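You operate a simulated robot arm through the tools that you are given. There is no shell and no other tool. Be economical: measure what you need, move in short steps, check, and stop when the job is done.

You run a simulated robot arm. Do the job below in one go: nothing can be reset, and whatever is moved stays where it is left.

JOB
Stack the teal carton marked "tubes" from the top of the short bench under the window on top of the teal carton marked "bulbs". Put the cream coil from the top of the short bench under the window on top of the teal capped bottle. Take the foam pad on the top of the green edged bench and put it away on the lower shelf of the packing counter. Take the teal box of vials and put it on the top of the green edged bench. Push the upper teal drawer shut. Take the blue grit box and leave it on the top of the blue edged bench. Put the blue drive on the purple rimmed disc. Any order will do. Set down upright: teal box of vials, blue grit box, blue drive.

Only the result counts: the job must be done as asked and must still hold three seconds after the hand-in. Knocking over, shifting, dropping, spilling or breaking anything else fails it.

ROBOT AND FRAMES
A 6-joint arm with a two-finger parallel gripper on a trunk, on a base that drives. Base frame: it is fixed to the floor where the robot stands at the start and does not move with it; the origin is under the middle of the robot, x ahead of it, y to its left, z up; the surface under the hand at the start is at about z = 760. Lengths are in mm, angles in degrees, forces in N, time in s.
With the tool pointing down near the work surface it reaches from about 440 to 860 mm from the robot's upright axis, wherever it stands. Its first joint turns from -115.0 to 115.0 degrees. Places, roughly: blue drive (3x3x5 cm) [600, -1400, 800]; blue grit box [750, -750, 750]; cream coil (2x2x2 cm) [600, 400, 800]; foam pad (10x6x3 cm) [-1200, 1800, 800]; lower shelf of the packing counter [-2200, -4800, 100]; purple rimmed disc [1000, -1000, 750]; teal box of vials [-2750, 1500, 750]; teal capped bottle (6x6x8 cm) [800, 300, 800]; teal carton [750, 250, 750]; top of the blue edged bench [-2100, -1600, 800]; top of the green edged bench [-1000, 1600, 800]; upper teal drawer [500, -300, 600]. Payload 4.2 kg.
The tool frame sits at the grasp point between the pads (the TCP): z along the fingers, y along the line on which they close. The tips reach 23 mm beyond it. The gripper opens to 94 mm. The fingers are 38 mm wide and 10 mm thick; the gripper's body (54 by 96 mm) begins 39 mm behind the TCP.
Orientation is told as [roll, pitch, yaw] about the base's x, y, z axes, in that order, counted from this pose: with the fingers straight down and closing along the base's y, the tool's x points along the base's -x, its y along +y and its z along -z.

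CONTROLS
- The arm moves only by the tool move_arm. Its argument "deltas" is a list of rows, each a list of 6 numbers: the shift along the tool's x, y, z in units of 50 mm (1.0 is 50 mm), then the turn, a rotation vector about the tool's x, y, z in units of 6 degrees (1.0 is 6 degrees). In form: [[x, y, z, rx, ry, rz], ...]. A call has 1 to 12 rows; each row shifts and turns the commanded pose from where the row before left it, along the tool's axes as they then stand. "grip" is the closure in counts, from 0 (fully open) to 255 (shut), set as the call begins (left out, the last holds). A call with a number of a shift or a turn outside -1 to 1 is refused whole. Each row takes 0.2 s and may step no farther than 50 mm and 8.6 degrees from the row before; otherwise, or with a gripper value out of range, the whole call is refused. Where a pose cannot be reached the arm comes as near as it can. A force on the tool above 40 N (or 10 N above the force at the start of the call, whichever is more), or a blocked arm, ends the call early, and 0.2 s more pass. The fingers move at their own pace (about 108 mm/s each) and stop on an object; they squeeze with about 36 N. The grip force told is the motor's: it shows also when the fingers shut on nothing. Time passes only in rows, and 0.2 s behind the last, so rows that do not move let the fingers close. The reply holds the time, the measured pose of the TCP, the force on the tool along the base axes, the opening and the grip force, in the units named above and with some noise, with the torque about the TCP (base axes, N m) and any sound that the robot's microphone picked up.
- Cameras (640 x 400 px; columns grow to the right, rows downward): "scene" is now at [220.6, 153.2, 1362]; the picture's right is [-0.44, -0.90, 0.00], its down [-0.64, 0.32, -0.70] and it looks along [0.63, -0.31, -0.72] (base axes); focal length 214 px, centre (320, 200). "wrist" rides on the gripper at [86, 16, -75] in the tool frame; the picture's right is [-0.18, 0.98, 0.00], its down [-0.58, -0.11, -0.81] and it looks along [-0.79, -0.15, 0.59] (tool axes); focal length 243 px, centre (320, 200). There is no depth. A picture from a camera that has moved, and an enlarged one, comes with that camera's place and axes in the base frame and with its lens. The place of the scene camera against the robot may be out by one fixed shift of up to 12 mm in any direction.
- grab_frame(camera): a new picture of that camera. It takes no simulated time.
- raise_lower(by): slides the trunk up (or, below 0, down) by that many mm; the arm and the scene camera ride with it, the base frame stays. It gives what a move gives, with no picture.
- steer(legs): drives the robot by 1 to 6 legs, each [ahead, turn to the left] in mm and degrees, along the robot's own axes; the way and the turn of a leg run together, so that a leg with both is an arc; at most 1500 mm and 180 degrees a leg. The arm and the cameras ride along, it lands a little off, and it stops where it bumps. It gives what a move gives.
- pan_tilt(pan, tilt): turns the head with the scene camera to pan (to the left, within 80 degrees either way) and tilt (down, from -29 to 69), counted from straight ahead of the robot. It gives what a move gives.
- enlarge(camera, box): a new picture of the part [left, top, right, bottom] of that camera's present view, enlarged. It takes no simulated time.
- hand_in(): hands the job in; it is judged then, once.

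Go step by step. Nothing tells you exact positions but the pictures and the camera data: compare them with the known pose of the tool, close in by small moves and look again before you grip or let go. The budget is 196 turns and 182 pictures, counting those below and the enlarged ones. Unless the task says otherwise, let go and move clear before handing in.

The tools are called after ">>>" as name(argument=value, ...) on one line, values as JSON. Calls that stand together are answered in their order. move_arm: Moves the arm, as the interface text tells. Its arguments: {"type":"object","properties":{"deltas":{"type":"array","items":{"type":"array","items":{"type":"number"}}},"grip":{"type":"number"}},"required":["deltas"]} The other tools are called the same way: raise_lower (by) slides the trunk up or down; steer (legs) drives the base; pan_tilt (pan, tilt) turns the head that bears the scene camera; grab_frame (camera) takes a picture; enlarge (camera, box) takes an enlarged picture of a part of a camera's view; hand_in () hands the job in.

At the start:

```text
time_s: 0.0
position: [435.3, 4.4, 1219.3]
tcp_rot: [0.1, -0.1, 0.0]
force: [-0.9, 0.2, -1.5]
torque: [-0.04, 0.01, -0.01]
finger_gap: 93.9
gripper_force: 0.0
trunk travel left (down, up): [-725.0, 265.0]
robot x, y, heading: [-0.8, -1.6, 0.1]
head pan, tilt: [-26.1, 45.9]
```

scene: 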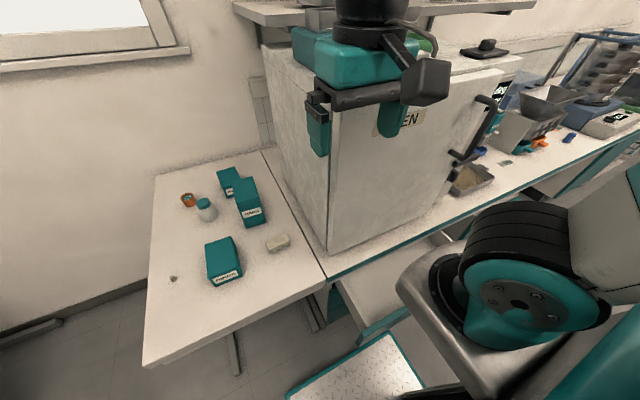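
wrist: 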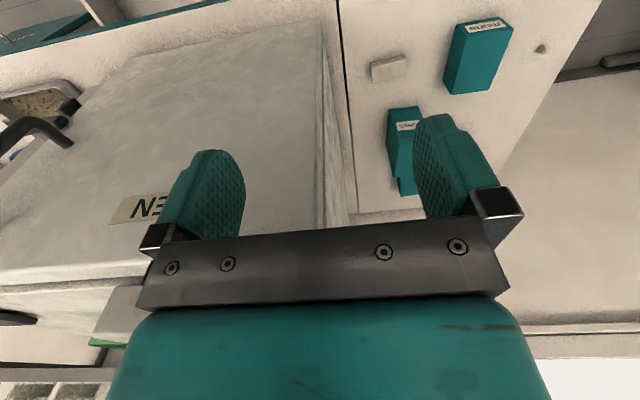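

I see the short bench ahead to the left with teal cartons, a bottle and small things, and an oven straight ahead. I'll take closer looks first.

>>> enlarge(camera="scene", box=[140, 140, 340, 300])

>>> enlarge(camera="scene", box=[420, 20, 640, 220])

>>> enlarge(camera="wrist", box=[330, 0, 570, 210])

```text
2.50 times, centred on (240, 220) of scene
camera zoom: at [220.6, 153.2, 1362.0], right [-0.44, -0.9, 0.0], down [-0.64, 0.32, -0.7], along [0.63, -0.31, -0.72], focal length 536 px, centre (520, 150)
```

zoom: 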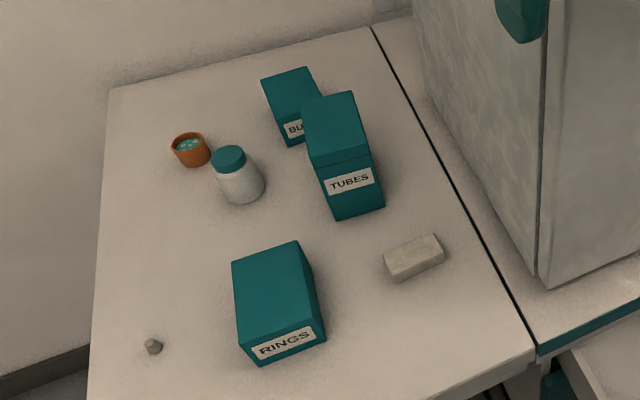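

```text
2.00 times, centred on (530, 120) of scene
camera zoom: at [220.6, 153.2, 1362.0], right [-0.44, -0.9, 0.0], down [-0.64, 0.32, -0.7], along [0.63, -0.31, -0.72], focal length 429 px, centre (-100, 360)
```

zoom: 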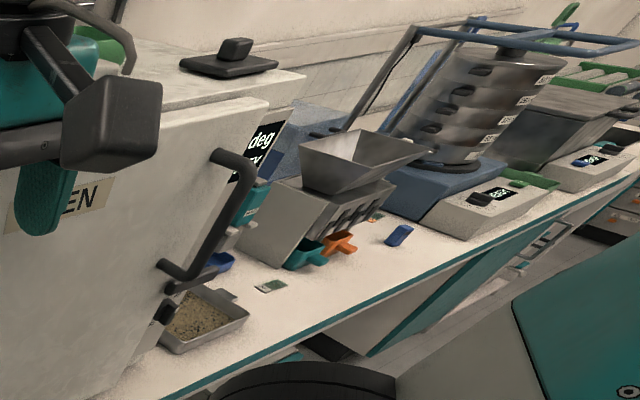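

```text
1.90 times, centred on (450, 105) of wrist
camera zoom: at [348.5, 21.1, 1293.5], right [0.18, 0.98, 0.0], down [0.58, -0.11, 0.81], along [0.79, -0.15, -0.59], focal length 462 px, centre (72, 381)
```

zoom: 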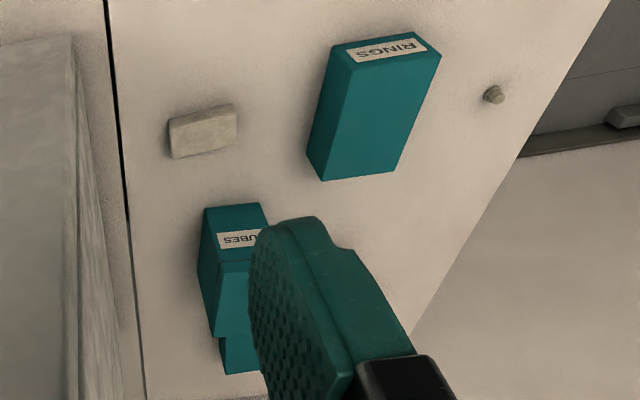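

The short bench's items are located roughly (coil near (641,411), bottle (841,287), tubes (800,150)). Now I'll look around: drawer and counter to the right.

>>> pan_tilt(pan=-50, tilt=60)

>>> grab_frame(camera="scene")

>>> pan_tilt(pan=-75, tilt=40)

>>> grab_frame(camera="scene")

>>> pan_tilt(pan=25, tilt=60)

>>> grab_frame(camera="scene")

>>> pan_tilt(pan=80, tilt=30)

>>> grab_frame(camera="scene")

```text
time_s: 0.9
position: [436.1, 5.1, 1218.6]
tcp_rot: [0.0, 0.0, 0.0]
force: [0.1, -0.1, 0.0]
torque: [0.0, 0.02, 0.04]
finger_gap: 93.9
gripper_force: 0.2
trunk travel left (down, up): [-725.0, 265.0]
robot x, y, heading: [-0.2, 0.8, -0.0]
head pan, tilt: [-50.0, 60.0]
```

```text
176 pictures are left
camera scene: at [191.0, 137.6, 1343.7], right [-0.77, -0.64, 0.0], down [-0.56, 0.66, -0.5], along [0.32, -0.38, -0.87], focal length 214 px, centre (320, 200)
```

scene: 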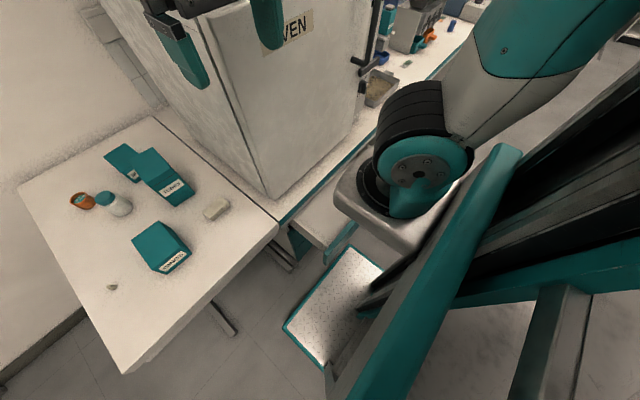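

```text
time_s: 1.8
position: [434.0, 5.1, 1218.5]
tcp_rot: [0.0, 0.0, 0.0]
force: [-0.4, 1.1, 0.2]
torque: [0.0, -0.01, 0.01]
finger_gap: 93.9
gripper_force: 0.1
trunk travel left (down, up): [-725.0, 265.0]
robot x, y, heading: [-0.9, -1.1, -0.2]
head pan, tilt: [-75.0, 40.0]
```

```text
175 pictures are left
camera scene: at [170.2, 106.6, 1370.4], right [-0.97, -0.26, 0.0], down [-0.17, 0.62, -0.77], along [0.2, -0.74, -0.64], focal length 214 px, centre (320, 200)
```

scene: 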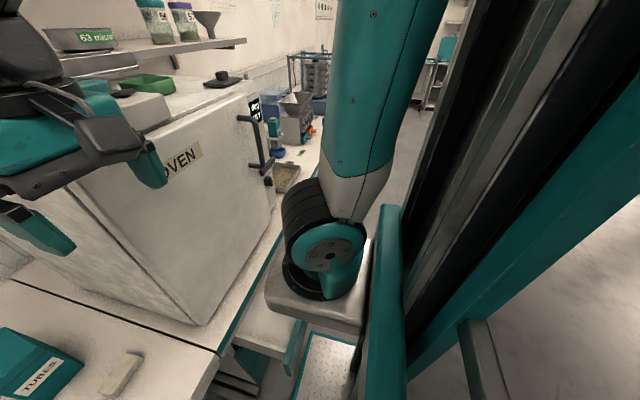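

```text
time_s: 3.5
position: [435.6, 3.9, 1218.8]
tcp_rot: [-0.1, 0.0, 0.0]
force: [-0.4, 0.1, 0.0]
torque: [0.01, 0.02, 0.02]
finger_gap: 93.9
gripper_force: 0.0
trunk travel left (down, up): [-725.0, 265.0]
robot x, y, heading: [-4.0, -0.2, 0.1]
head pan, tilt: [25.0, 60.0]
```

```text
174 pictures are left
camera scene: at [208.6, 216.8, 1343.7], right [0.42, -0.91, 0.0], down [-0.79, -0.37, -0.5], along [0.45, 0.21, -0.87], focal length 214 px, centre (320, 200)
```

scene: 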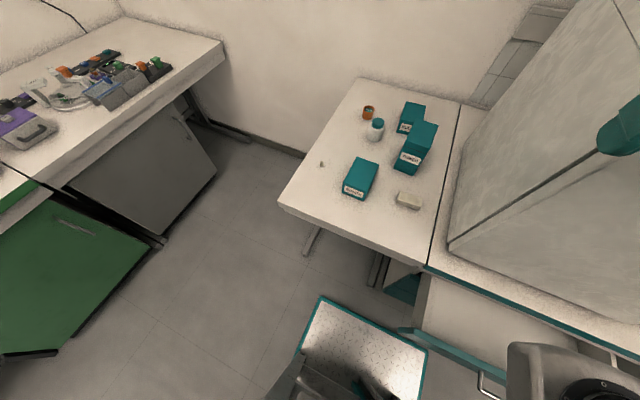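

```text
time_s: 4.8
position: [435.9, 3.5, 1219.2]
tcp_rot: [0.0, 0.0, 0.0]
force: [0.5, 0.3, -0.3]
torque: [-0.02, 0.01, 0.02]
finger_gap: 93.9
gripper_force: 0.1
trunk travel left (down, up): [-725.0, 265.0]
robot x, y, heading: [-0.9, -1.0, -0.2]
head pan, tilt: [80.0, 30.0]
```

```text
173 pictures are left
camera scene: at [163.9, 277.7, 1385.8], right [0.98, -0.17, 0.0], down [-0.09, -0.49, -0.87], along [0.15, 0.85, -0.5], focal length 214 px, centre (320, 200)
```

scene: 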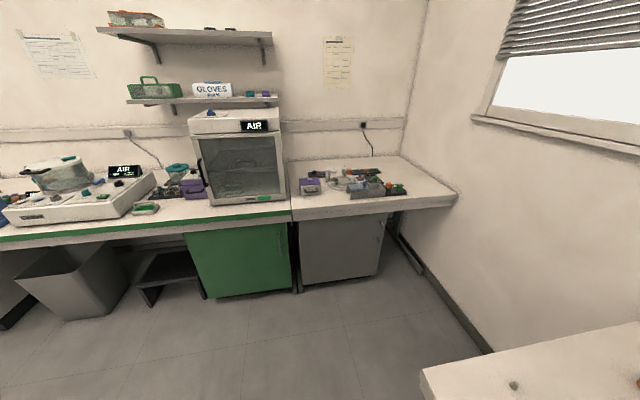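

The open drawer seems to stick out to the robot's front right. I'll look at it straight down.

>>> pan_tilt(pan=-20, tilt=69)

>>> grab_frame(camera="scene")

>>> enlarge(camera="wrist", box=[0, 0, 640, 400])

```text
time_s: 6.5
position: [435.1, 4.7, 1220.0]
tcp_rot: [0.0, 0.0, 0.1]
force: [-0.5, -0.1, 0.1]
torque: [-0.03, -0.03, 0.03]
finger_gap: 94.1
gripper_force: 0.0
trunk travel left (down, up): [-725.0, 265.0]
robot x, y, heading: [1.1, 2.6, -0.1]
head pan, tilt: [-20.0, 68.8]
```

```text
172 pictures are left
camera scene: at [200.7, 169.5, 1334.3], right [-0.34, -0.94, 0.0], down [-0.88, 0.32, -0.36], along [0.34, -0.12, -0.93], focal length 214 px, centre (320, 200)
```

scene: 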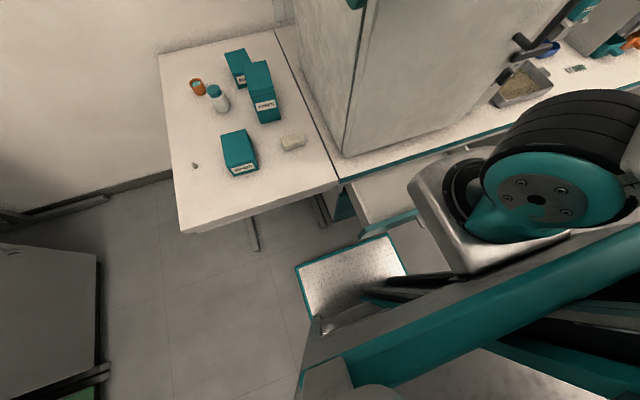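

```text
1.00 times, centred on (320, 200) of wrist (not enlarged: the box is as wide or as high as the picture)
camera zoom: at [348.5, 21.1, 1293.5], right [0.18, 0.98, 0.0], down [0.58, -0.11, 0.81], along [0.79, -0.15, -0.59], focal length 243 px, centre (320, 200)
```

zoom: 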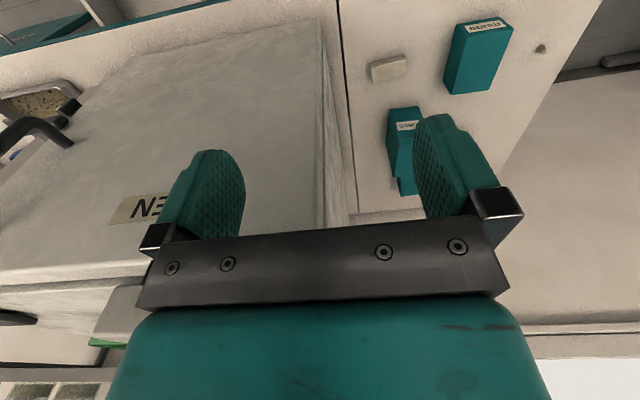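

The drawer front stands around x≈285, y<0. I'll drive back 450 mm and look at it from the front.

>>> steer(legs=[[-450, 0]])

>>> pan_tilt(pan=-30, tilt=45)

>>> grab_frame(camera="scene")

>>> grab_frame(camera="wrist")

```text
time_s: 9.2
position: [-8.7, 6.5, 1219.0]
tcp_rot: [0.0, 0.0, 0.6]
force: [-0.4, -0.5, 0.1]
torque: [0.01, 0.0, 0.02]
finger_gap: 93.9
gripper_force: 0.0
trunk travel left (down, up): [-725.0, 265.0]
robot x, y, heading: [-443.9, 0.3, 0.7]
head pan, tilt: [-20.0, 68.8]
```

```text
time_s: 10.1
position: [-8.1, 6.3, 1219.4]
tcp_rot: [0.1, -0.1, 0.6]
force: [0.3, -0.5, 0.6]
torque: [0.01, -0.03, 0.0]
finger_gap: 94.1
gripper_force: 0.1
trunk travel left (down, up): [-725.0, 265.0]
robot x, y, heading: [-445.4, -0.8, 0.3]
head pan, tilt: [-30.0, 45.0]
```

```text
170 pictures are left
camera scene: at [-227.0, 148.0, 1363.1], right [-0.49, -0.87, 0.0], down [-0.62, 0.35, -0.71], along [0.62, -0.35, -0.71], focal length 214 px, centre (320, 200)
```

scene: 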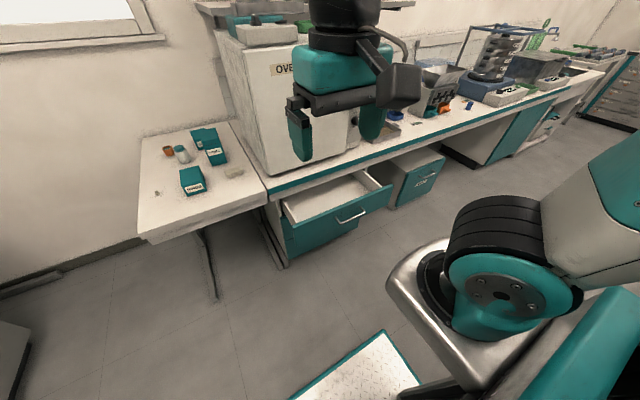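

```text
169 pictures are left
camera wrist: at [-95.5, 22.5, 1293.4], right [0.17, 0.98, 0.0], down [0.58, -0.1, 0.81], along [0.79, -0.14, -0.59], focal length 243 px, centre (320, 200)
```

wrist: 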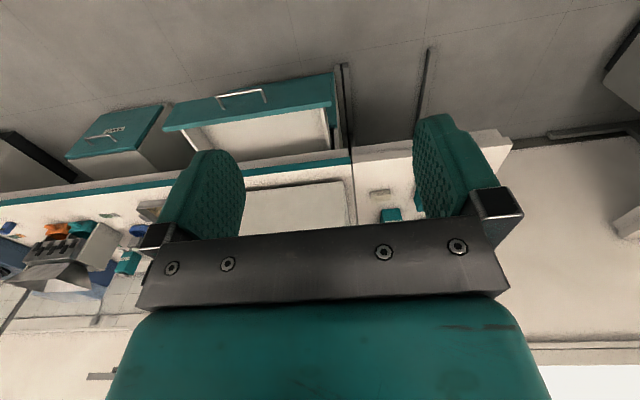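

>>> enlarge(camera="scene", box=[250, 120, 460, 280])

>>> enlarge(camera="wrist", box=[0, 40, 360, 280])

```text
2.50 times, centred on (355, 200) of scene
camera zoom: at [-227.0, 148.0, 1363.1], right [-0.49, -0.87, 0.0], down [-0.62, 0.35, -0.71], along [0.62, -0.35, -0.71], focal length 536 px, centre (232, 200)
```

zoom: 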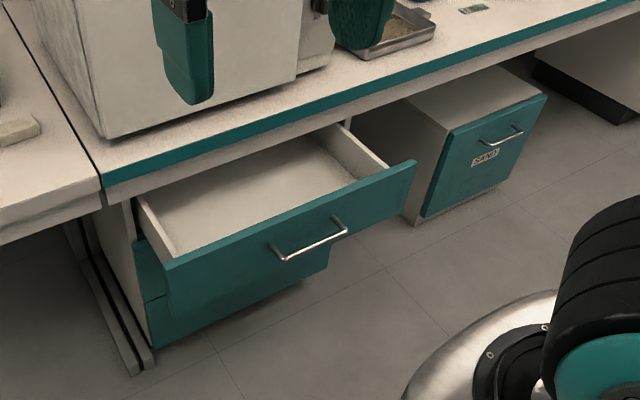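

```text
1.67 times, centred on (180, 160) of wrist
camera zoom: at [-95.5, 22.5, 1293.4], right [0.17, 0.98, 0.0], down [0.58, -0.1, 0.81], along [0.79, -0.14, -0.59], focal length 404 px, centre (553, 267)
```

zoom: 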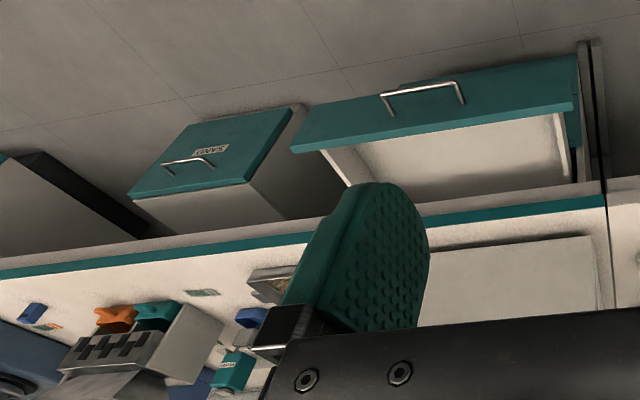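

The open drawer is the upper one; its front is at x≈287, y 0…-530, top z≈680, handle around z≈614. I'll shut the gripper, tip the fingers forward and shift to y≈-200.

>>> move_arm(deltas=[[0, -1, 0, 0, -1, 0], [0, -1, 0, 0, -1, 0], [0, -1, 0, 0, -1, 0], [0, -1, 0, 0, -1, 0], [0, 0, 0, 0, -1, 0], [0, 0, 0, 0, -1, 0], [0, 0, 0, 0, -1, 0], [0, 0, 0, 0, -1, 0], [0, 0, 0, 0, -1, 0], [0, 0, 0, 0, -1, 0], [0, 0, 0, 0, -1, 0], [0, 0, 0, 0, -1, 0]], grip=255)

>>> move_arm(deltas=[[0, 0, 0, 0, -1, 0], [0, 0, 0, 0, -1, 0], [0, 0, 0, 0, -1, 0]])

>>> raise_lower(by=-570)

>>> pan_tilt(pan=-30, tilt=25)

>>> grab_frame(camera="scene")

>>> grab_frame(camera="wrist")

```text
time_s: 12.7
position: [124.9, -219.4, 1241.2]
tcp_rot: [-0.1, -72.0, 0.6]
force: [-0.4, -0.5, -0.2]
torque: [-0.02, 0.0, 0.02]
finger_gap: 0.0
gripper_force: 36.3
out of reach, approached as far as the arm can: row 1, 2, 3, 5, 6, 7, 8, 9, 10, 11, 12
trunk travel left (down, up): [-725.0, 265.0]
robot x, y, heading: [-442.0, -2.6, 0.7]
head pan, tilt: [-30.0, 45.0]
```

```text
time_s: 13.5
position: [151.1, -237.8, 1263.3]
tcp_rot: [175.7, -89.9, -175.2]
force: [0.5, -0.2, 0.2]
torque: [0.0, -0.02, -0.01]
finger_gap: 0.3
gripper_force: 35.9
out of reach, approached as far as the arm can: row 1, 2, 3
trunk travel left (down, up): [-725.0, 265.0]
robot x, y, heading: [-446.1, -2.1, 0.6]
head pan, tilt: [-30.0, 45.0]
```

```text
refused: -570 is not a number from -400 to 400
```

```text
time_s: 14.3
position: [151.3, -237.9, 1262.3]
tcp_rot: [9.9, -89.9, -9.3]
force: [-0.6, -0.1, -0.7]
torque: [-0.02, 0.0, -0.01]
finger_gap: 0.0
gripper_force: 36.6
trunk travel left (down, up): [-725.0, 265.0]
robot x, y, heading: [-444.5, -4.3, 0.7]
head pan, tilt: [-30.0, 25.0]
```

```text
166 pictures are left
camera scene: at [-217.6, 142.6, 1393.7], right [-0.49, -0.87, 0.0], down [-0.37, 0.21, -0.91], along [0.79, -0.44, -0.42], focal length 214 px, centre (320, 200)
```

scene: 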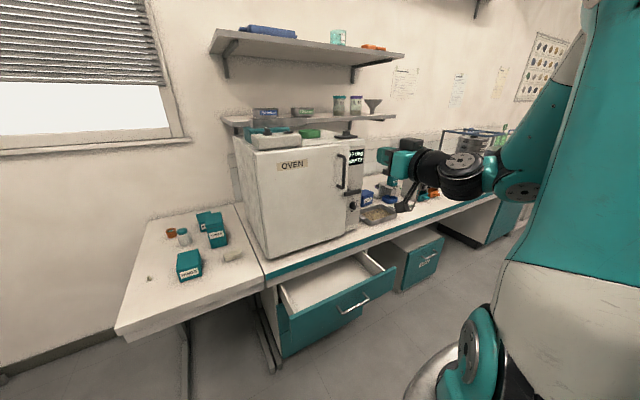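

```text
165 pictures are left
camera wrist: at [76.9, -221.7, 1176.6], right [-0.01, 0.98, 0.18], down [-0.8, -0.12, 0.58], along [0.59, -0.14, 0.79], focal length 243 px, centre (320, 200)
```

wrist: 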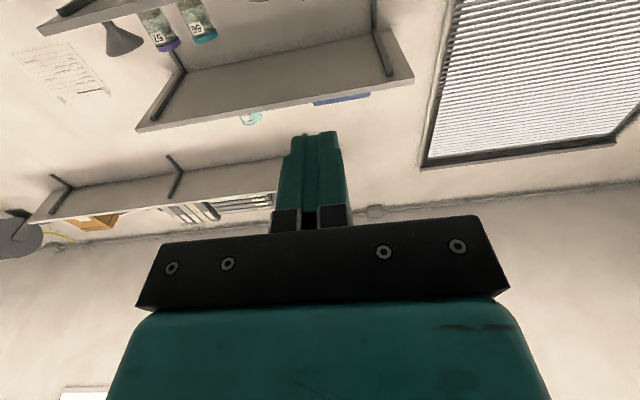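

The hand points forward at x≈151, y≈-238. Now lower the trunk so the fingers face the drawer front.

>>> raise_lower(by=-400)

>>> raise_lower(by=-216)

>>> grab_frame(camera="scene")

>>> grab_frame(camera="wrist")

```text
time_s: 18.2
position: [152.5, -238.3, 863.5]
tcp_rot: [21.1, -89.9, -20.6]
force: [-0.5, 0.0, 0.2]
torque: [0.01, 0.0, 0.05]
finger_gap: 0.1
gripper_force: 36.1
trunk travel left (down, up): [-325.0, 665.0]
robot x, y, heading: [-443.0, -3.6, 0.7]
head pan, tilt: [-30.0, 25.0]
```

```text
time_s: 20.5
position: [153.7, -237.4, 646.8]
tcp_rot: [18.1, -90.0, -17.5]
force: [0.2, 1.2, -0.5]
torque: [0.0, -0.03, 0.0]
finger_gap: 0.1
gripper_force: 36.2
trunk travel left (down, up): [-109.0, 881.0]
robot x, y, heading: [-445.3, -2.6, 0.7]
head pan, tilt: [-30.0, 25.0]
```

```text
164 pictures are left
camera scene: at [-217.6, 142.7, 777.8], right [-0.49, -0.87, 0.0], down [-0.37, 0.21, -0.91], along [0.79, -0.44, -0.42], focal length 214 px, centre (320, 200)
```

scene: 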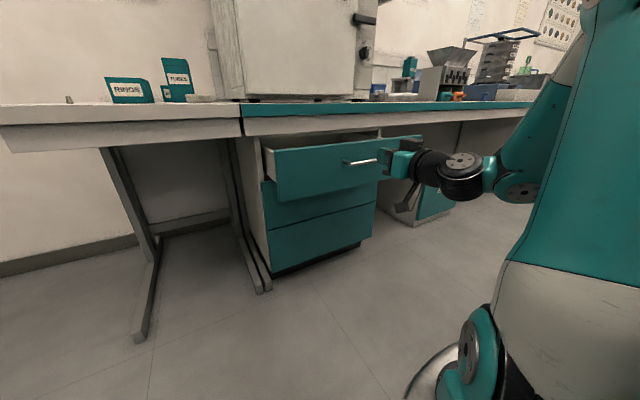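

```text
163 pictures are left
camera wrist: at [77.0, -221.7, 560.6], right [-0.01, 0.98, 0.18], down [-0.8, -0.12, 0.58], along [0.59, -0.14, 0.79], focal length 243 px, centre (320, 200)
```

wrist: 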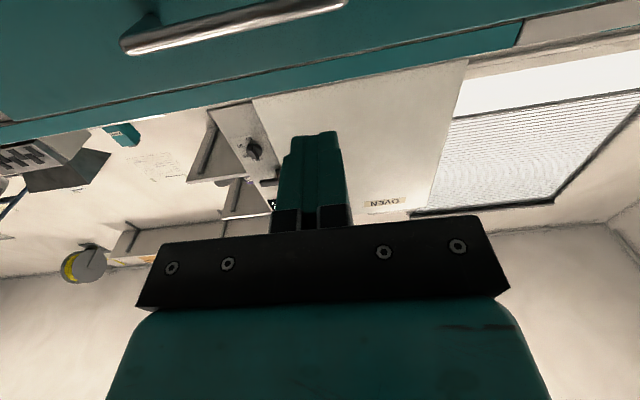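

The panel top is about z≈665 and the handle spans y -210…-365. I'll shift to y≈-160, z≈632 and then push forward.

>>> move_arm(deltas=[[0.15, 0.8, 0, 0, 0, 0], [0.15, 0.7, 0, 0, 0, 0]])

```text
time_s: 21.1
position: [177.8, -172.0, 652.7]
tcp_rot: [38.0, -90.0, -37.4]
force: [-0.2, -0.8, -0.6]
torque: [0.01, 0.03, 0.07]
finger_gap: 0.2
gripper_force: 35.7
out of reach, approached as far as the arm can: row 1, 2
trunk travel left (down, up): [-109.0, 881.0]
robot x, y, heading: [-447.6, -3.3, 0.5]
head pan, tilt: [-30.0, 25.0]
```

>>> move_arm(deltas=[[-0.7, 0, 1, 0, 0, 0], [0, 0, 1, 0, 0, 0], [0, 0, 1, 0, 0, 0]])

```text
refused: row 1 steps farther than a row can; nothing moved
```

>>> move_arm(deltas=[[-0.7, 0, 0, 0, 0, 0], [0, 0, 1, 0, 0, 0], [0, 0, 1, 0, 0, 0], [0, 0, 1, 0, 0, 0]])

```text
time_s: 22.1
position: [328.7, -171.2, 686.0]
tcp_rot: [59.3, -90.0, -58.7]
force: [-0.7, -0.5, -0.3]
torque: [-0.04, 0.02, 0.02]
finger_gap: 0.1
gripper_force: 36.0
trunk travel left (down, up): [-109.0, 881.0]
robot x, y, heading: [-444.9, 1.8, 0.8]
head pan, tilt: [-30.0, 25.0]
```

The pose was rebased, so the hand is now above the drawer edge without touching. I'll back off, then go down to z≈632.

>>> move_arm(deltas=[[0, 0, -1, 0, 0, 0], [0, 0, -1, 0, 0, 0], [0, 0, -0.8, 0, 0, 0], [1, 0, 0, 0, 0, 0], [0.1, 0, 0, 0, 0, 0]])

>>> grab_frame(camera="wrist")

>>> enlarge(camera="scene", box=[230, 100, 470, 280])

```text
time_s: 23.3
position: [191.1, -175.7, 631.5]
tcp_rot: [64.0, -90.0, -63.4]
force: [1.0, 0.8, -0.1]
torque: [0.03, -0.02, 0.01]
finger_gap: 0.0
gripper_force: 36.2
trunk travel left (down, up): [-109.0, 881.0]
robot x, y, heading: [-439.7, 1.5, 0.7]
head pan, tilt: [-30.0, 25.0]
```

```text
162 pictures are left
camera wrist: at [115.6, -158.6, 544.5], right [-0.01, 0.98, 0.18], down [-0.8, -0.12, 0.58], along [0.59, -0.14, 0.79], focal length 243 px, centre (320, 200)
```

wrist: 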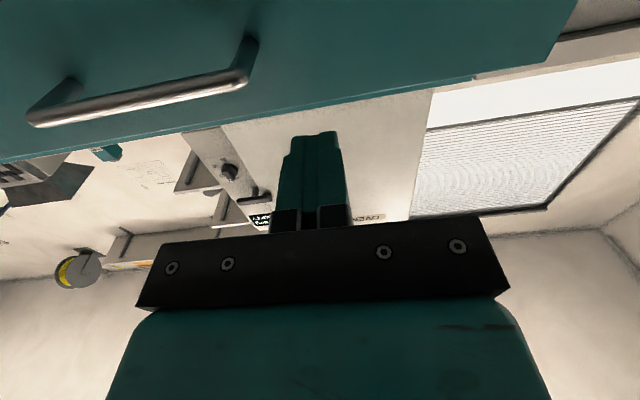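

```text
2.22 times, centred on (350, 190) of scene
camera zoom: at [-217.6, 142.7, 777.8], right [-0.49, -0.87, 0.0], down [-0.37, 0.21, -0.91], along [0.79, -0.44, -0.42], focal length 477 px, centre (253, 222)
```

zoom: 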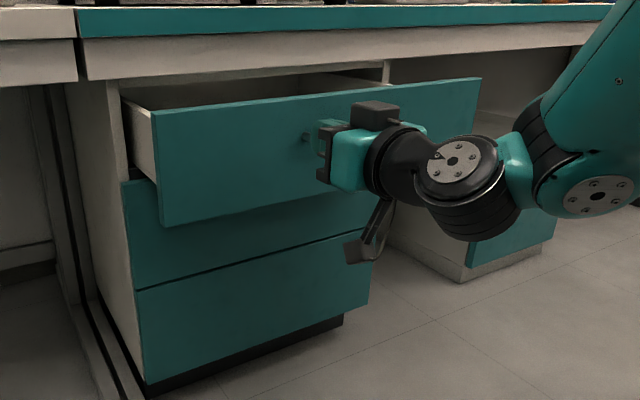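

>>> move_arm(deltas=[[0.4, 0.7, 0, 0, 0, 0], [0, 0, 1, 0, 0, 0], [0, 0, 0.5, 0, 0, 0], [0, 0, 0.5, 0, 0, 0], [0, 0, 0.5, 0, 0, 0]])

```text
time_s: 24.5
position: [328.8, -135.4, 617.9]
tcp_rot: [29.0, -90.0, -28.4]
force: [-0.4, 0.3, -0.3]
torque: [-0.02, 0.02, 0.03]
finger_gap: 0.0
gripper_force: 35.6
out of reach, approached as far as the arm can: row 1
trunk travel left (down, up): [-109.0, 881.0]
robot x, y, heading: [-448.5, -2.7, 0.5]
head pan, tilt: [-30.0, 25.0]
```

>>> grab_frame(camera="wrist")

>>> enlarge(camera="scene", box=[230, 100, 470, 280])

```text
160 pictures are left
camera wrist: at [253.4, -120.2, 531.1], right [-0.01, 0.98, 0.18], down [-0.8, -0.12, 0.58], along [0.59, -0.14, 0.79], focal length 243 px, centre (320, 200)
```

wrist: 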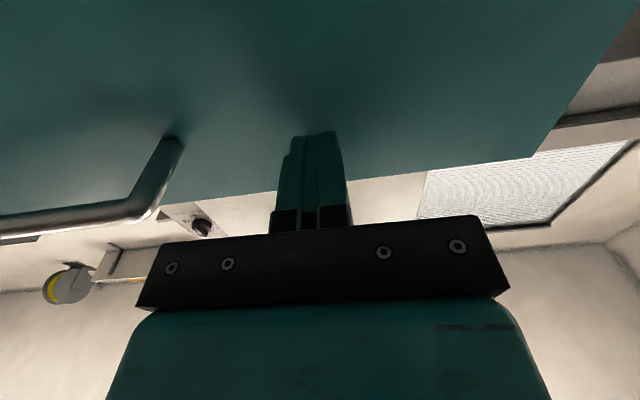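

```text
2.22 times, centred on (350, 190) of scene
camera zoom: at [-217.6, 142.7, 777.8], right [-0.49, -0.87, 0.0], down [-0.37, 0.21, -0.91], along [0.79, -0.44, -0.42], focal length 477 px, centre (253, 222)
```

zoom: 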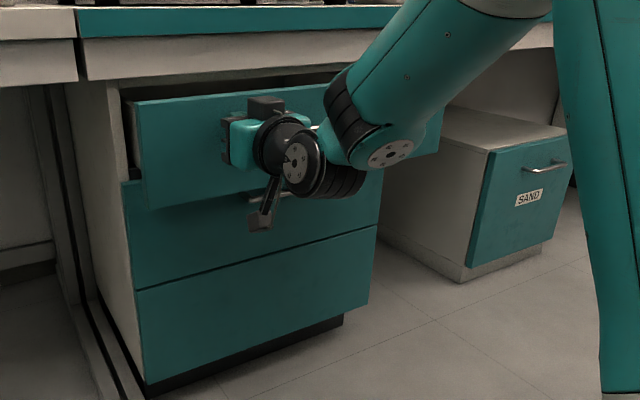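

The drawer is being pushed; I'll keep going until it stops.

>>> move_arm(deltas=[[0, 0, 0.5, 0, 0, 0], [0, 0, 0.5, 0, 0, 0], [0, 0, 0.4, 0, 0, 0], [0, 0, 0.3, 0, 0, 0], [0, 0, 0.3, 0, 0, 0], [0, 0, 0.2, 0, 0, 0], [0, 0, 0.2, 0, 0, 0]])

>>> enlarge(camera="scene", box=[230, 100, 470, 280])

```text
time_s: 26.1
position: [446.5, -134.9, 616.0]
tcp_rot: [25.1, -90.0, -24.4]
force: [-0.8, -0.8, 0.1]
torque: [0.0, 0.01, 0.04]
finger_gap: 0.2
gripper_force: 35.9
trunk travel left (down, up): [-109.0, 881.0]
robot x, y, heading: [-443.3, -7.3, 0.6]
head pan, tilt: [-30.0, 25.0]
```

```text
2.22 times, centred on (350, 190) of scene
camera zoom: at [-217.6, 142.7, 777.8], right [-0.49, -0.87, 0.0], down [-0.37, 0.21, -0.91], along [0.79, -0.44, -0.42], focal length 477 px, centre (253, 222)
```

zoom: 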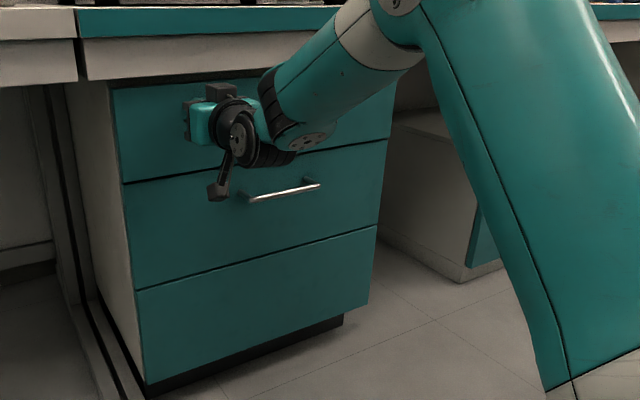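

It looks almost flush; push gently until it resists.

>>> move_arm(deltas=[[0, 0, 0.1, 0, 0, 0], [0, 0, 0.1, 0, 0, 0], [0, 0, 0.1, 0, 0, 0], [0, 0, 0.1, 0, 0, 0], [0, 0, 0.1, 0, 0, 0], [0, 0, 0.1, 0, 0, 0]])

```text
time_s: 27.0
position: [460.3, -135.5, 617.4]
tcp_rot: [9.1, -89.9, -8.5]
force: [-17.7, 0.5, 1.3]
torque: [-0.03, -0.27, -0.04]
finger_gap: 0.1
gripper_force: 35.8
trunk travel left (down, up): [-109.0, 881.0]
robot x, y, heading: [-442.0, -3.2, 0.8]
head pan, tilt: [-30.0, 25.0]
stopped in row 4: the force on the tool passed its limit at 59 N (the readings are from after the stop); the commanded pose is now the measured one
```

The drawer is shut (hard stop). Back off and raise the trunk, open the gripper and return the fingers downward.

>>> move_arm(deltas=[[0, 0, -0.3, 0, 0, 0], [0, 0, -1, 0, 0, 0], [0, 0, -1, 0, 0, 0], [0, 0, -1, 0, 0, 0], [0, 0, -0.5, 0, 0, 0]])

>>> enlarge(camera="scene", box=[230, 100, 470, 280])

>>> raise_lower(by=400)

>>> raise_lower(by=220)

>>> move_arm(deltas=[[0, 0, 0, 0, 1, 0], [0, 0, 0, 0, 1, 0], [0, 0, 0, 0, 1, 0], [0, 0, 0, 0, 1, 0], [0, 0, 0, 0, 1, 0], [0, 0, 0, 0, 1, 0], [0, 0, 0, 0, 1, 0], [0, 0, 0, 0, 1, 0], [0, 0, 0, 0, 1, 0], [0, 0, 0, 0, 1, 0], [0, 0, 0, 0, 1, 0], [0, 0, 0, 0, 1, 0]], grip=0)

>>> move_arm(deltas=[[0, 0, 0, 0, 1, 0], [0, 0, 0, 0, 1, 0], [0, 0, 0, 0, 1, 0]])

```text
time_s: 28.2
position: [268.9, -138.9, 616.2]
tcp_rot: [10.2, -89.8, -9.5]
force: [0.0, 0.2, 0.8]
torque: [-0.01, -0.02, 0.06]
finger_gap: 0.1
gripper_force: 35.6
trunk travel left (down, up): [-109.0, 881.0]
robot x, y, heading: [-444.3, -0.8, 0.8]
head pan, tilt: [-30.0, 25.0]
```

```text
2.22 times, centred on (350, 190) of scene
camera zoom: at [-217.7, 142.6, 777.7], right [-0.49, -0.87, 0.0], down [-0.37, 0.21, -0.91], along [0.79, -0.44, -0.42], focal length 477 px, centre (253, 222)
```

zoom: 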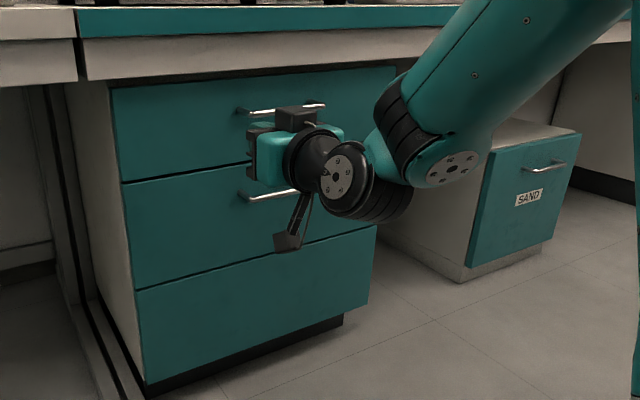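

```text
time_s: 32.0
position: [270.1, -138.5, 1015.7]
tcp_rot: [5.5, -89.8, -4.7]
force: [-0.8, 0.5, -0.2]
torque: [0.0, 0.01, 0.02]
finger_gap: 0.0
gripper_force: 35.9
trunk travel left (down, up): [-509.0, 481.0]
robot x, y, heading: [-444.6, 0.3, 0.7]
head pan, tilt: [-30.0, 25.0]
```

```text
time_s: 34.3
position: [270.0, -138.3, 1236.6]
tcp_rot: [5.4, -89.8, -4.7]
force: [0.5, -0.4, 0.4]
torque: [0.0, 0.05, 0.0]
finger_gap: 0.0
gripper_force: 35.7
trunk travel left (down, up): [-729.0, 261.0]
robot x, y, heading: [-442.4, -3.6, 0.6]
head pan, tilt: [-30.0, 25.0]
```

```text
time_s: 36.9
position: [269.3, -137.2, 1235.6]
tcp_rot: [0.0, -17.5, 0.7]
force: [0.3, 0.8, 0.5]
torque: [-0.03, 0.0, 0.03]
finger_gap: 94.2
gripper_force: 0.0
trunk travel left (down, up): [-729.0, 261.0]
robot x, y, heading: [-447.9, -1.2, 0.4]
head pan, tilt: [-30.0, 25.0]
```

```text
time_s: 37.7
position: [269.3, -136.9, 1235.8]
tcp_rot: [0.0, 0.3, 0.7]
force: [0.0, 0.0, 0.8]
torque: [-0.01, 0.01, 0.0]
finger_gap: 93.9
gripper_force: 0.0
trunk travel left (down, up): [-729.0, 261.0]
robot x, y, heading: [-439.6, -1.2, 0.6]
head pan, tilt: [-30.0, 25.0]
```

The drawer is flush. Next I'll swing the hand left and drive up to the short bench.

>>> move_arm(deltas=[[0, 1, 0, 0, 0, 0], [0, 1, 0, 0, 0, 0], [0, 1, 0, 0, 0, 0], [0, 1, 0, 0, 0, 0], [0, 1, 0, 0, 0, 0], [0, 1, 0, 0, 0, 0], [0, 1, 0, 0, 0, 0], [1, 0, 0, 0, 0, 0], [1, 0, 0, 0, 0, 0]])

>>> steer(legs=[[560, 0]])

>>> pan_tilt(pan=10, tilt=52)

>>> grab_frame(camera="scene")

>>> grab_frame(camera="wrist")

```text
time_s: 39.7
position: [165.1, 211.8, 1236.8]
tcp_rot: [0.0, 0.2, 0.6]
force: [0.6, 0.1, -0.1]
torque: [-0.01, 0.06, -0.02]
finger_gap: 93.9
gripper_force: 0.0
trunk travel left (down, up): [-729.0, 261.0]
robot x, y, heading: [-445.9, -3.1, 0.6]
head pan, tilt: [-30.0, 25.0]
```

```text
time_s: 42.9
position: [708.7, 202.7, 1236.5]
tcp_rot: [0.1, 0.1, -0.3]
force: [-0.2, 0.2, 0.8]
torque: [0.01, 0.01, -0.02]
finger_gap: 93.9
gripper_force: 0.0
trunk travel left (down, up): [-729.0, 261.0]
robot x, y, heading: [95.2, -1.5, -0.3]
head pan, tilt: [-30.0, 25.0]
```

```text
time_s: 43.9
position: [708.6, 202.6, 1237.7]
tcp_rot: [0.0, 0.2, -0.3]
force: [-0.5, 0.2, -0.5]
torque: [0.01, 0.05, 0.01]
finger_gap: 94.3
gripper_force: 0.1
trunk travel left (down, up): [-729.0, 261.0]
robot x, y, heading: [95.1, -0.6, -0.5]
head pan, tilt: [10.0, 52.0]
```

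```text
156 pictures are left
camera scene: at [319.5, 199.4, 1357.6], right [0.17, -0.99, 0.0], down [-0.78, -0.13, -0.62], along [0.61, 0.1, -0.79], focal length 214 px, centre (320, 200)
```

scene: 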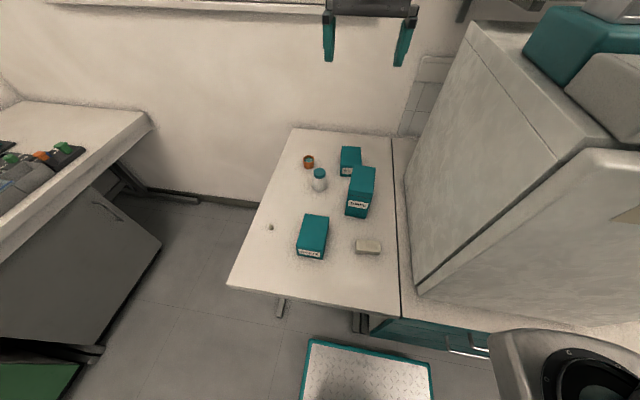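

```text
155 pictures are left
camera wrist: at [621.8, 220.3, 1312.0], right [0.19, 0.98, 0.0], down [0.58, -0.11, 0.8], along [0.79, -0.15, -0.59], focal length 243 px, centre (320, 200)
```

wrist: 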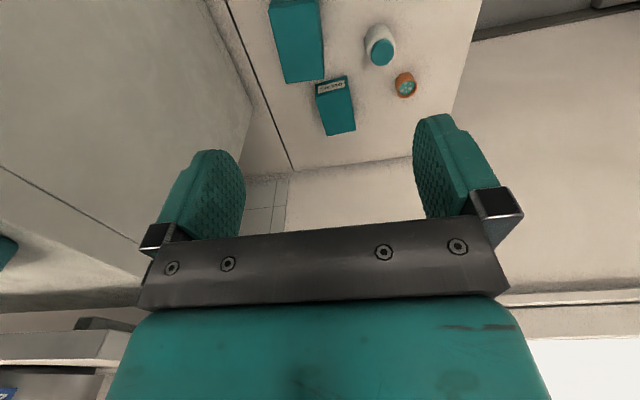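

Good view. Enlarge both for measuring.

>>> enlarge(camera="scene", box=[240, 130, 400, 270])

>>> enlarge(camera="wrist", box=[230, 0, 470, 160])

```text
2.86 times, centred on (320, 200) of scene
camera zoom: at [319.5, 199.4, 1357.6], right [0.17, -0.99, 0.0], down [-0.78, -0.13, -0.62], along [0.61, 0.1, -0.79], focal length 613 px, centre (320, 200)
```

zoom: 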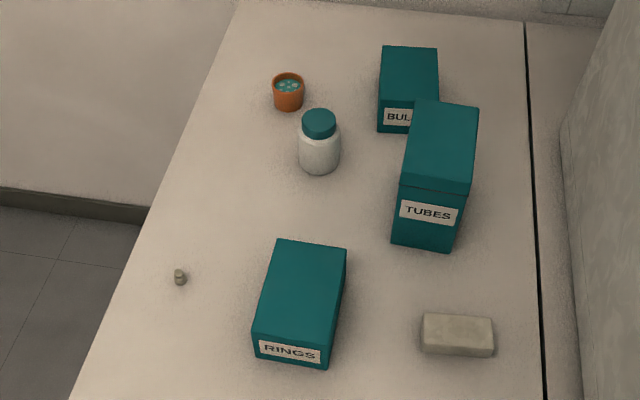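

```text
2.50 times, centred on (350, 80) of wrist
camera zoom: at [621.8, 220.3, 1312.0], right [0.19, 0.98, 0.0], down [0.58, -0.11, 0.8], along [0.79, -0.15, -0.59], focal length 606 px, centre (245, 500)
```

zoom: 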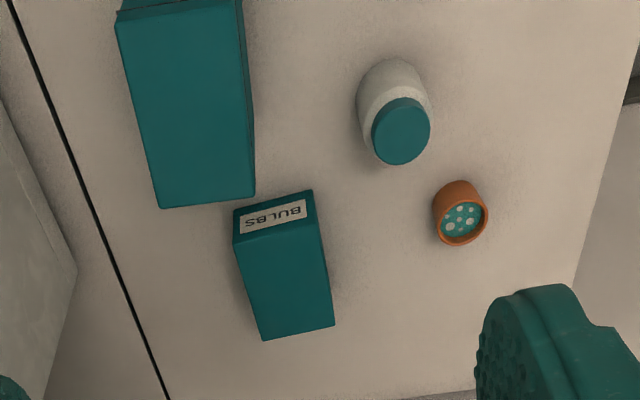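

Bottle ≈(834,291), tubes centre ≈(794,148) (70×128×111), bulbs centre ≈(958,195) (z top 820), coil ≈(637,416). Bulbs is slightly far, so I'll edge 45 mm forward, then bring the hand above "tubes".

>>> steer(legs=[[45, 0]])

>>> move_arm(deltas=[[0, -0.6, 1, 0, 0, 0], [0, -0.5, 0.8, 0, 0, 0], [0, 0, 1, 0, 0, 0], [0, 0, 1, 0, 0, 0]])

>>> grab_frame(camera="wrist")

>>> grab_frame(camera="scene")

```text
time_s: 44.8
position: [754.5, 202.9, 1238.2]
tcp_rot: [-0.1, 0.2, -0.3]
force: [0.3, 0.0, -0.1]
torque: [-0.01, 0.03, 0.01]
finger_gap: 93.8
gripper_force: 0.1
trunk travel left (down, up): [-729.0, 261.0]
robot x, y, heading: [143.0, -1.5, -0.3]
head pan, tilt: [10.0, 52.0]
```

```text
refused: row 1 steps farther than a row can; nothing moved
```

```text
152 pictures are left
camera wrist: at [667.2, 219.5, 1312.0], right [0.19, 0.98, 0.0], down [0.58, -0.11, 0.8], along [0.79, -0.15, -0.59], focal length 243 px, centre (320, 200)
```

wrist: 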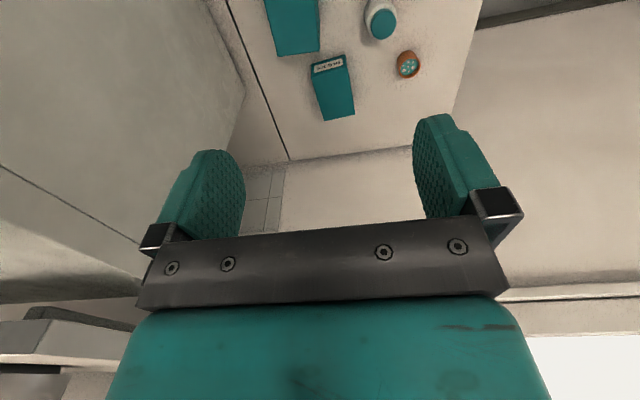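

```text
151 pictures are left
camera scene: at [364.9, 198.9, 1357.6], right [0.17, -0.99, 0.0], down [-0.78, -0.13, -0.62], along [0.61, 0.1, -0.79], focal length 214 px, centre (320, 200)
```

scene: 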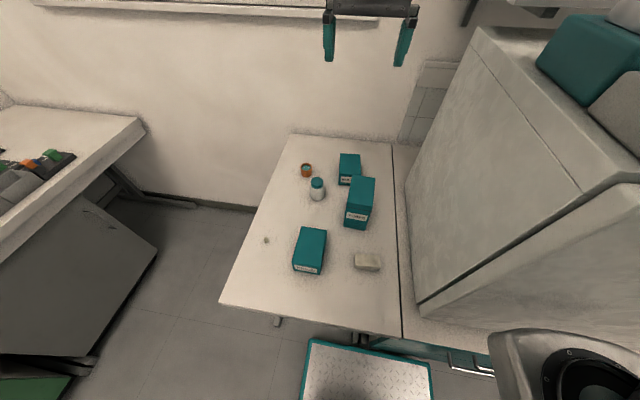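

Hand is at (754,203). I'll move above the tubes carton at about (784,152), turned -4°, and check from the wrist camera.

>>> move_arm(deltas=[[-0.3, -0.5, 0.7, 0, 0, 0.3], [-0.3, -0.5, 0.7, 0, 0, 0.3], [0, 0, 1, 0, 0, 0], [0, 0, 1, 0, 0, 0], [0, 0, 1, 0, 0, 0], [0, 0, 0.6, 0, 0, 0]])

>>> grab_frame(camera="wrist")

>>> enlarge(camera="scene", box=[240, 60, 440, 240])

```text
time_s: 46.2
position: [772.2, 153.3, 1002.0]
tcp_rot: [0.5, -1.0, -3.8]
force: [-0.5, 1.0, -0.2]
torque: [0.0, 0.0, 0.02]
finger_gap: 94.1
gripper_force: 0.1
trunk travel left (down, up): [-729.0, 261.0]
robot x, y, heading: [141.4, -1.5, -0.3]
head pan, tilt: [10.0, 52.0]
```

```text
150 pictures are left
camera wrist: at [684.4, 175.3, 1075.5], right [0.25, 0.97, 0.01], down [0.56, -0.15, 0.82], along [0.79, -0.2, -0.58], focal length 243 px, centre (320, 200)
```

wrist: 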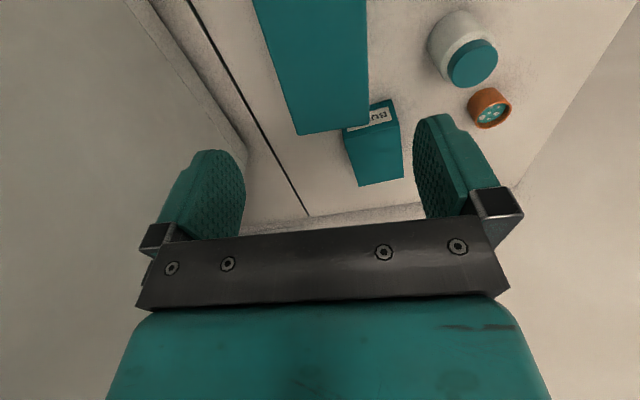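

```text
2.22 times, centred on (340, 150) of scene
camera zoom: at [343.3, 197.5, 1366.0], right [0.17, -0.99, 0.0], down [-0.77, -0.13, -0.63], along [0.62, 0.1, -0.78], focal length 477 px, centre (276, 311)
```

zoom: 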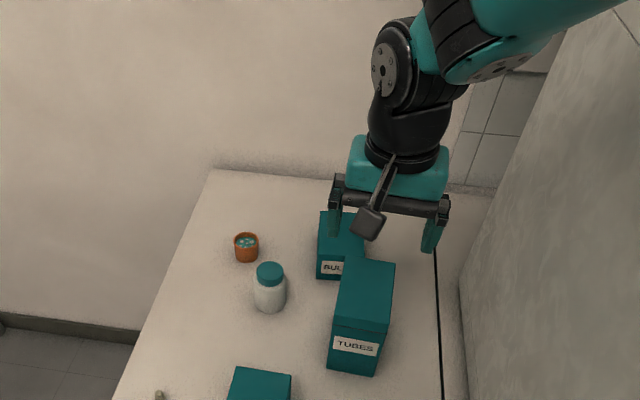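

The robot seems tilted about a degree, so an arm link is probably pressing on the oven. I'll go back up and look.

>>> move_arm(deltas=[[0, 0, -1, 0, 0, 0], [0, 0, -1, 0, 0, 0], [0, 0, -1, 0, 0, 0], [0, 0, -1, 0, 0, 0]])

>>> grab_frame(camera="scene")

>>> pan_tilt(pan=-40, tilt=35)

>>> grab_frame(camera="scene")

```text
time_s: 47.2
position: [783.3, 153.5, 1187.3]
tcp_rot: [-0.1, 0.2, -4.1]
force: [0.2, -0.3, 0.1]
torque: [-0.01, -0.01, 0.01]
finger_gap: 93.8
gripper_force: 0.0
trunk travel left (down, up): [-729.0, 261.0]
robot x, y, heading: [140.2, 0.7, -0.6]
head pan, tilt: [10.0, 52.0]
```

```text
148 pictures are left
camera scene: at [365.4, 198.9, 1357.3], right [0.17, -0.99, 0.0], down [-0.78, -0.13, -0.62], along [0.61, 0.1, -0.79], focal length 214 px, centre (320, 200)
```

scene: 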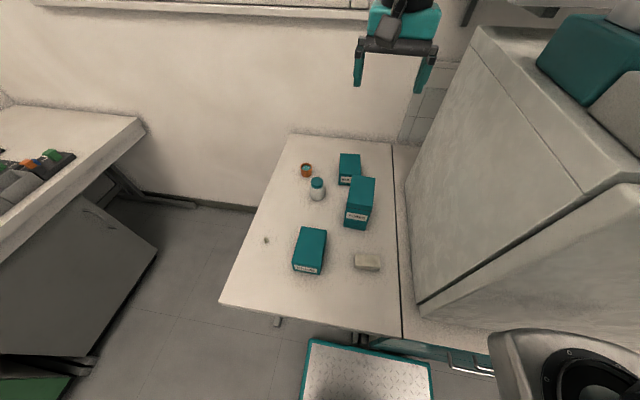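

```text
time_s: 48.4
position: [783.0, 154.9, 1187.4]
tcp_rot: [0.0, 0.2, -4.0]
force: [-0.8, -0.7, -0.1]
torque: [0.01, -0.02, 0.0]
finger_gap: 94.1
gripper_force: 0.1
trunk travel left (down, up): [-729.0, 261.0]
robot x, y, heading: [141.1, -4.9, -0.5]
head pan, tilt: [-40.0, 35.0]
```

```text
147 pictures are left
camera scene: at [358.0, 129.3, 1382.0], right [-0.65, -0.76, 0.0], down [-0.44, 0.37, -0.82], along [0.62, -0.53, -0.57], focal length 214 px, centre (320, 200)
```

scene: 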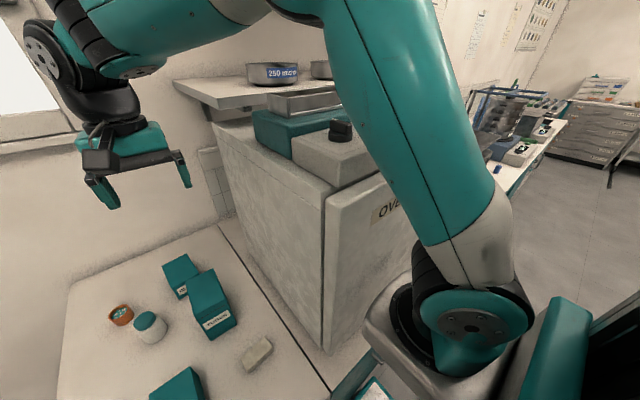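

The forearm crosses over the oven's left corner from here, so I'll approach from further left: back up and come forward at y≈330.

>>> steer(legs=[[-600, 0], [350, 60], [350, -60]])

>>> pan_tilt(pan=-15, tilt=52)

>>> grab_frame(camera="scene")

>>> grab_frame(camera="wrist")

```text
time_s: 57.0
position: [780.1, 511.0, 1187.9]
tcp_rot: [0.0, 0.2, -2.7]
force: [0.0, -0.6, -0.3]
torque: [0.0, -0.03, -0.03]
finger_gap: 94.3
gripper_force: 0.0
trunk travel left (down, up): [-729.0, 261.0]
robot x, y, heading: [142.0, 344.1, 1.2]
head pan, tilt: [-40.0, 35.0]
```

```text
time_s: 57.9
position: [780.3, 511.6, 1187.9]
tcp_rot: [-0.1, 0.1, -2.8]
force: [0.5, 0.1, 0.7]
torque: [-0.01, 0.01, 0.02]
finger_gap: 94.0
gripper_force: 0.1
trunk travel left (down, up): [-729.0, 261.0]
robot x, y, heading: [139.1, 340.1, 0.9]
head pan, tilt: [-15.0, 52.0]
```

```text
146 pictures are left
camera scene: at [359.3, 517.3, 1357.6], right [-0.24, -0.97, 0.0], down [-0.76, 0.19, -0.62], along [0.6, -0.15, -0.79], focal length 214 px, centre (320, 200)
```

scene: 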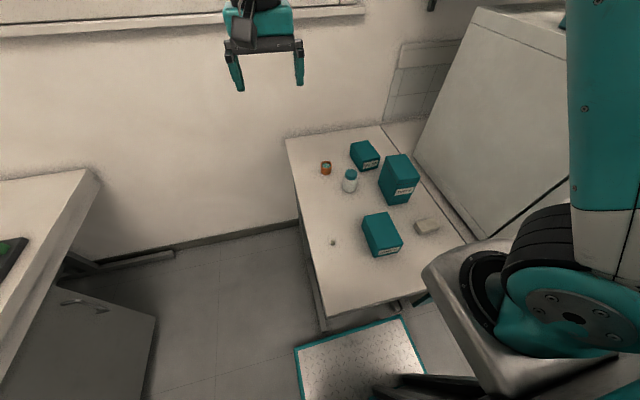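

```text
145 pictures are left
camera wrist: at [694.1, 532.4, 1262.5], right [0.23, 0.97, 0.0], down [0.58, -0.14, 0.8], along [0.78, -0.19, -0.59], focal length 243 px, centre (320, 200)
```

wrist: 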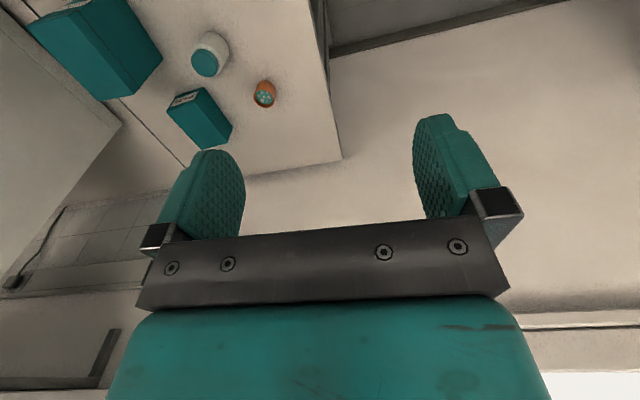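

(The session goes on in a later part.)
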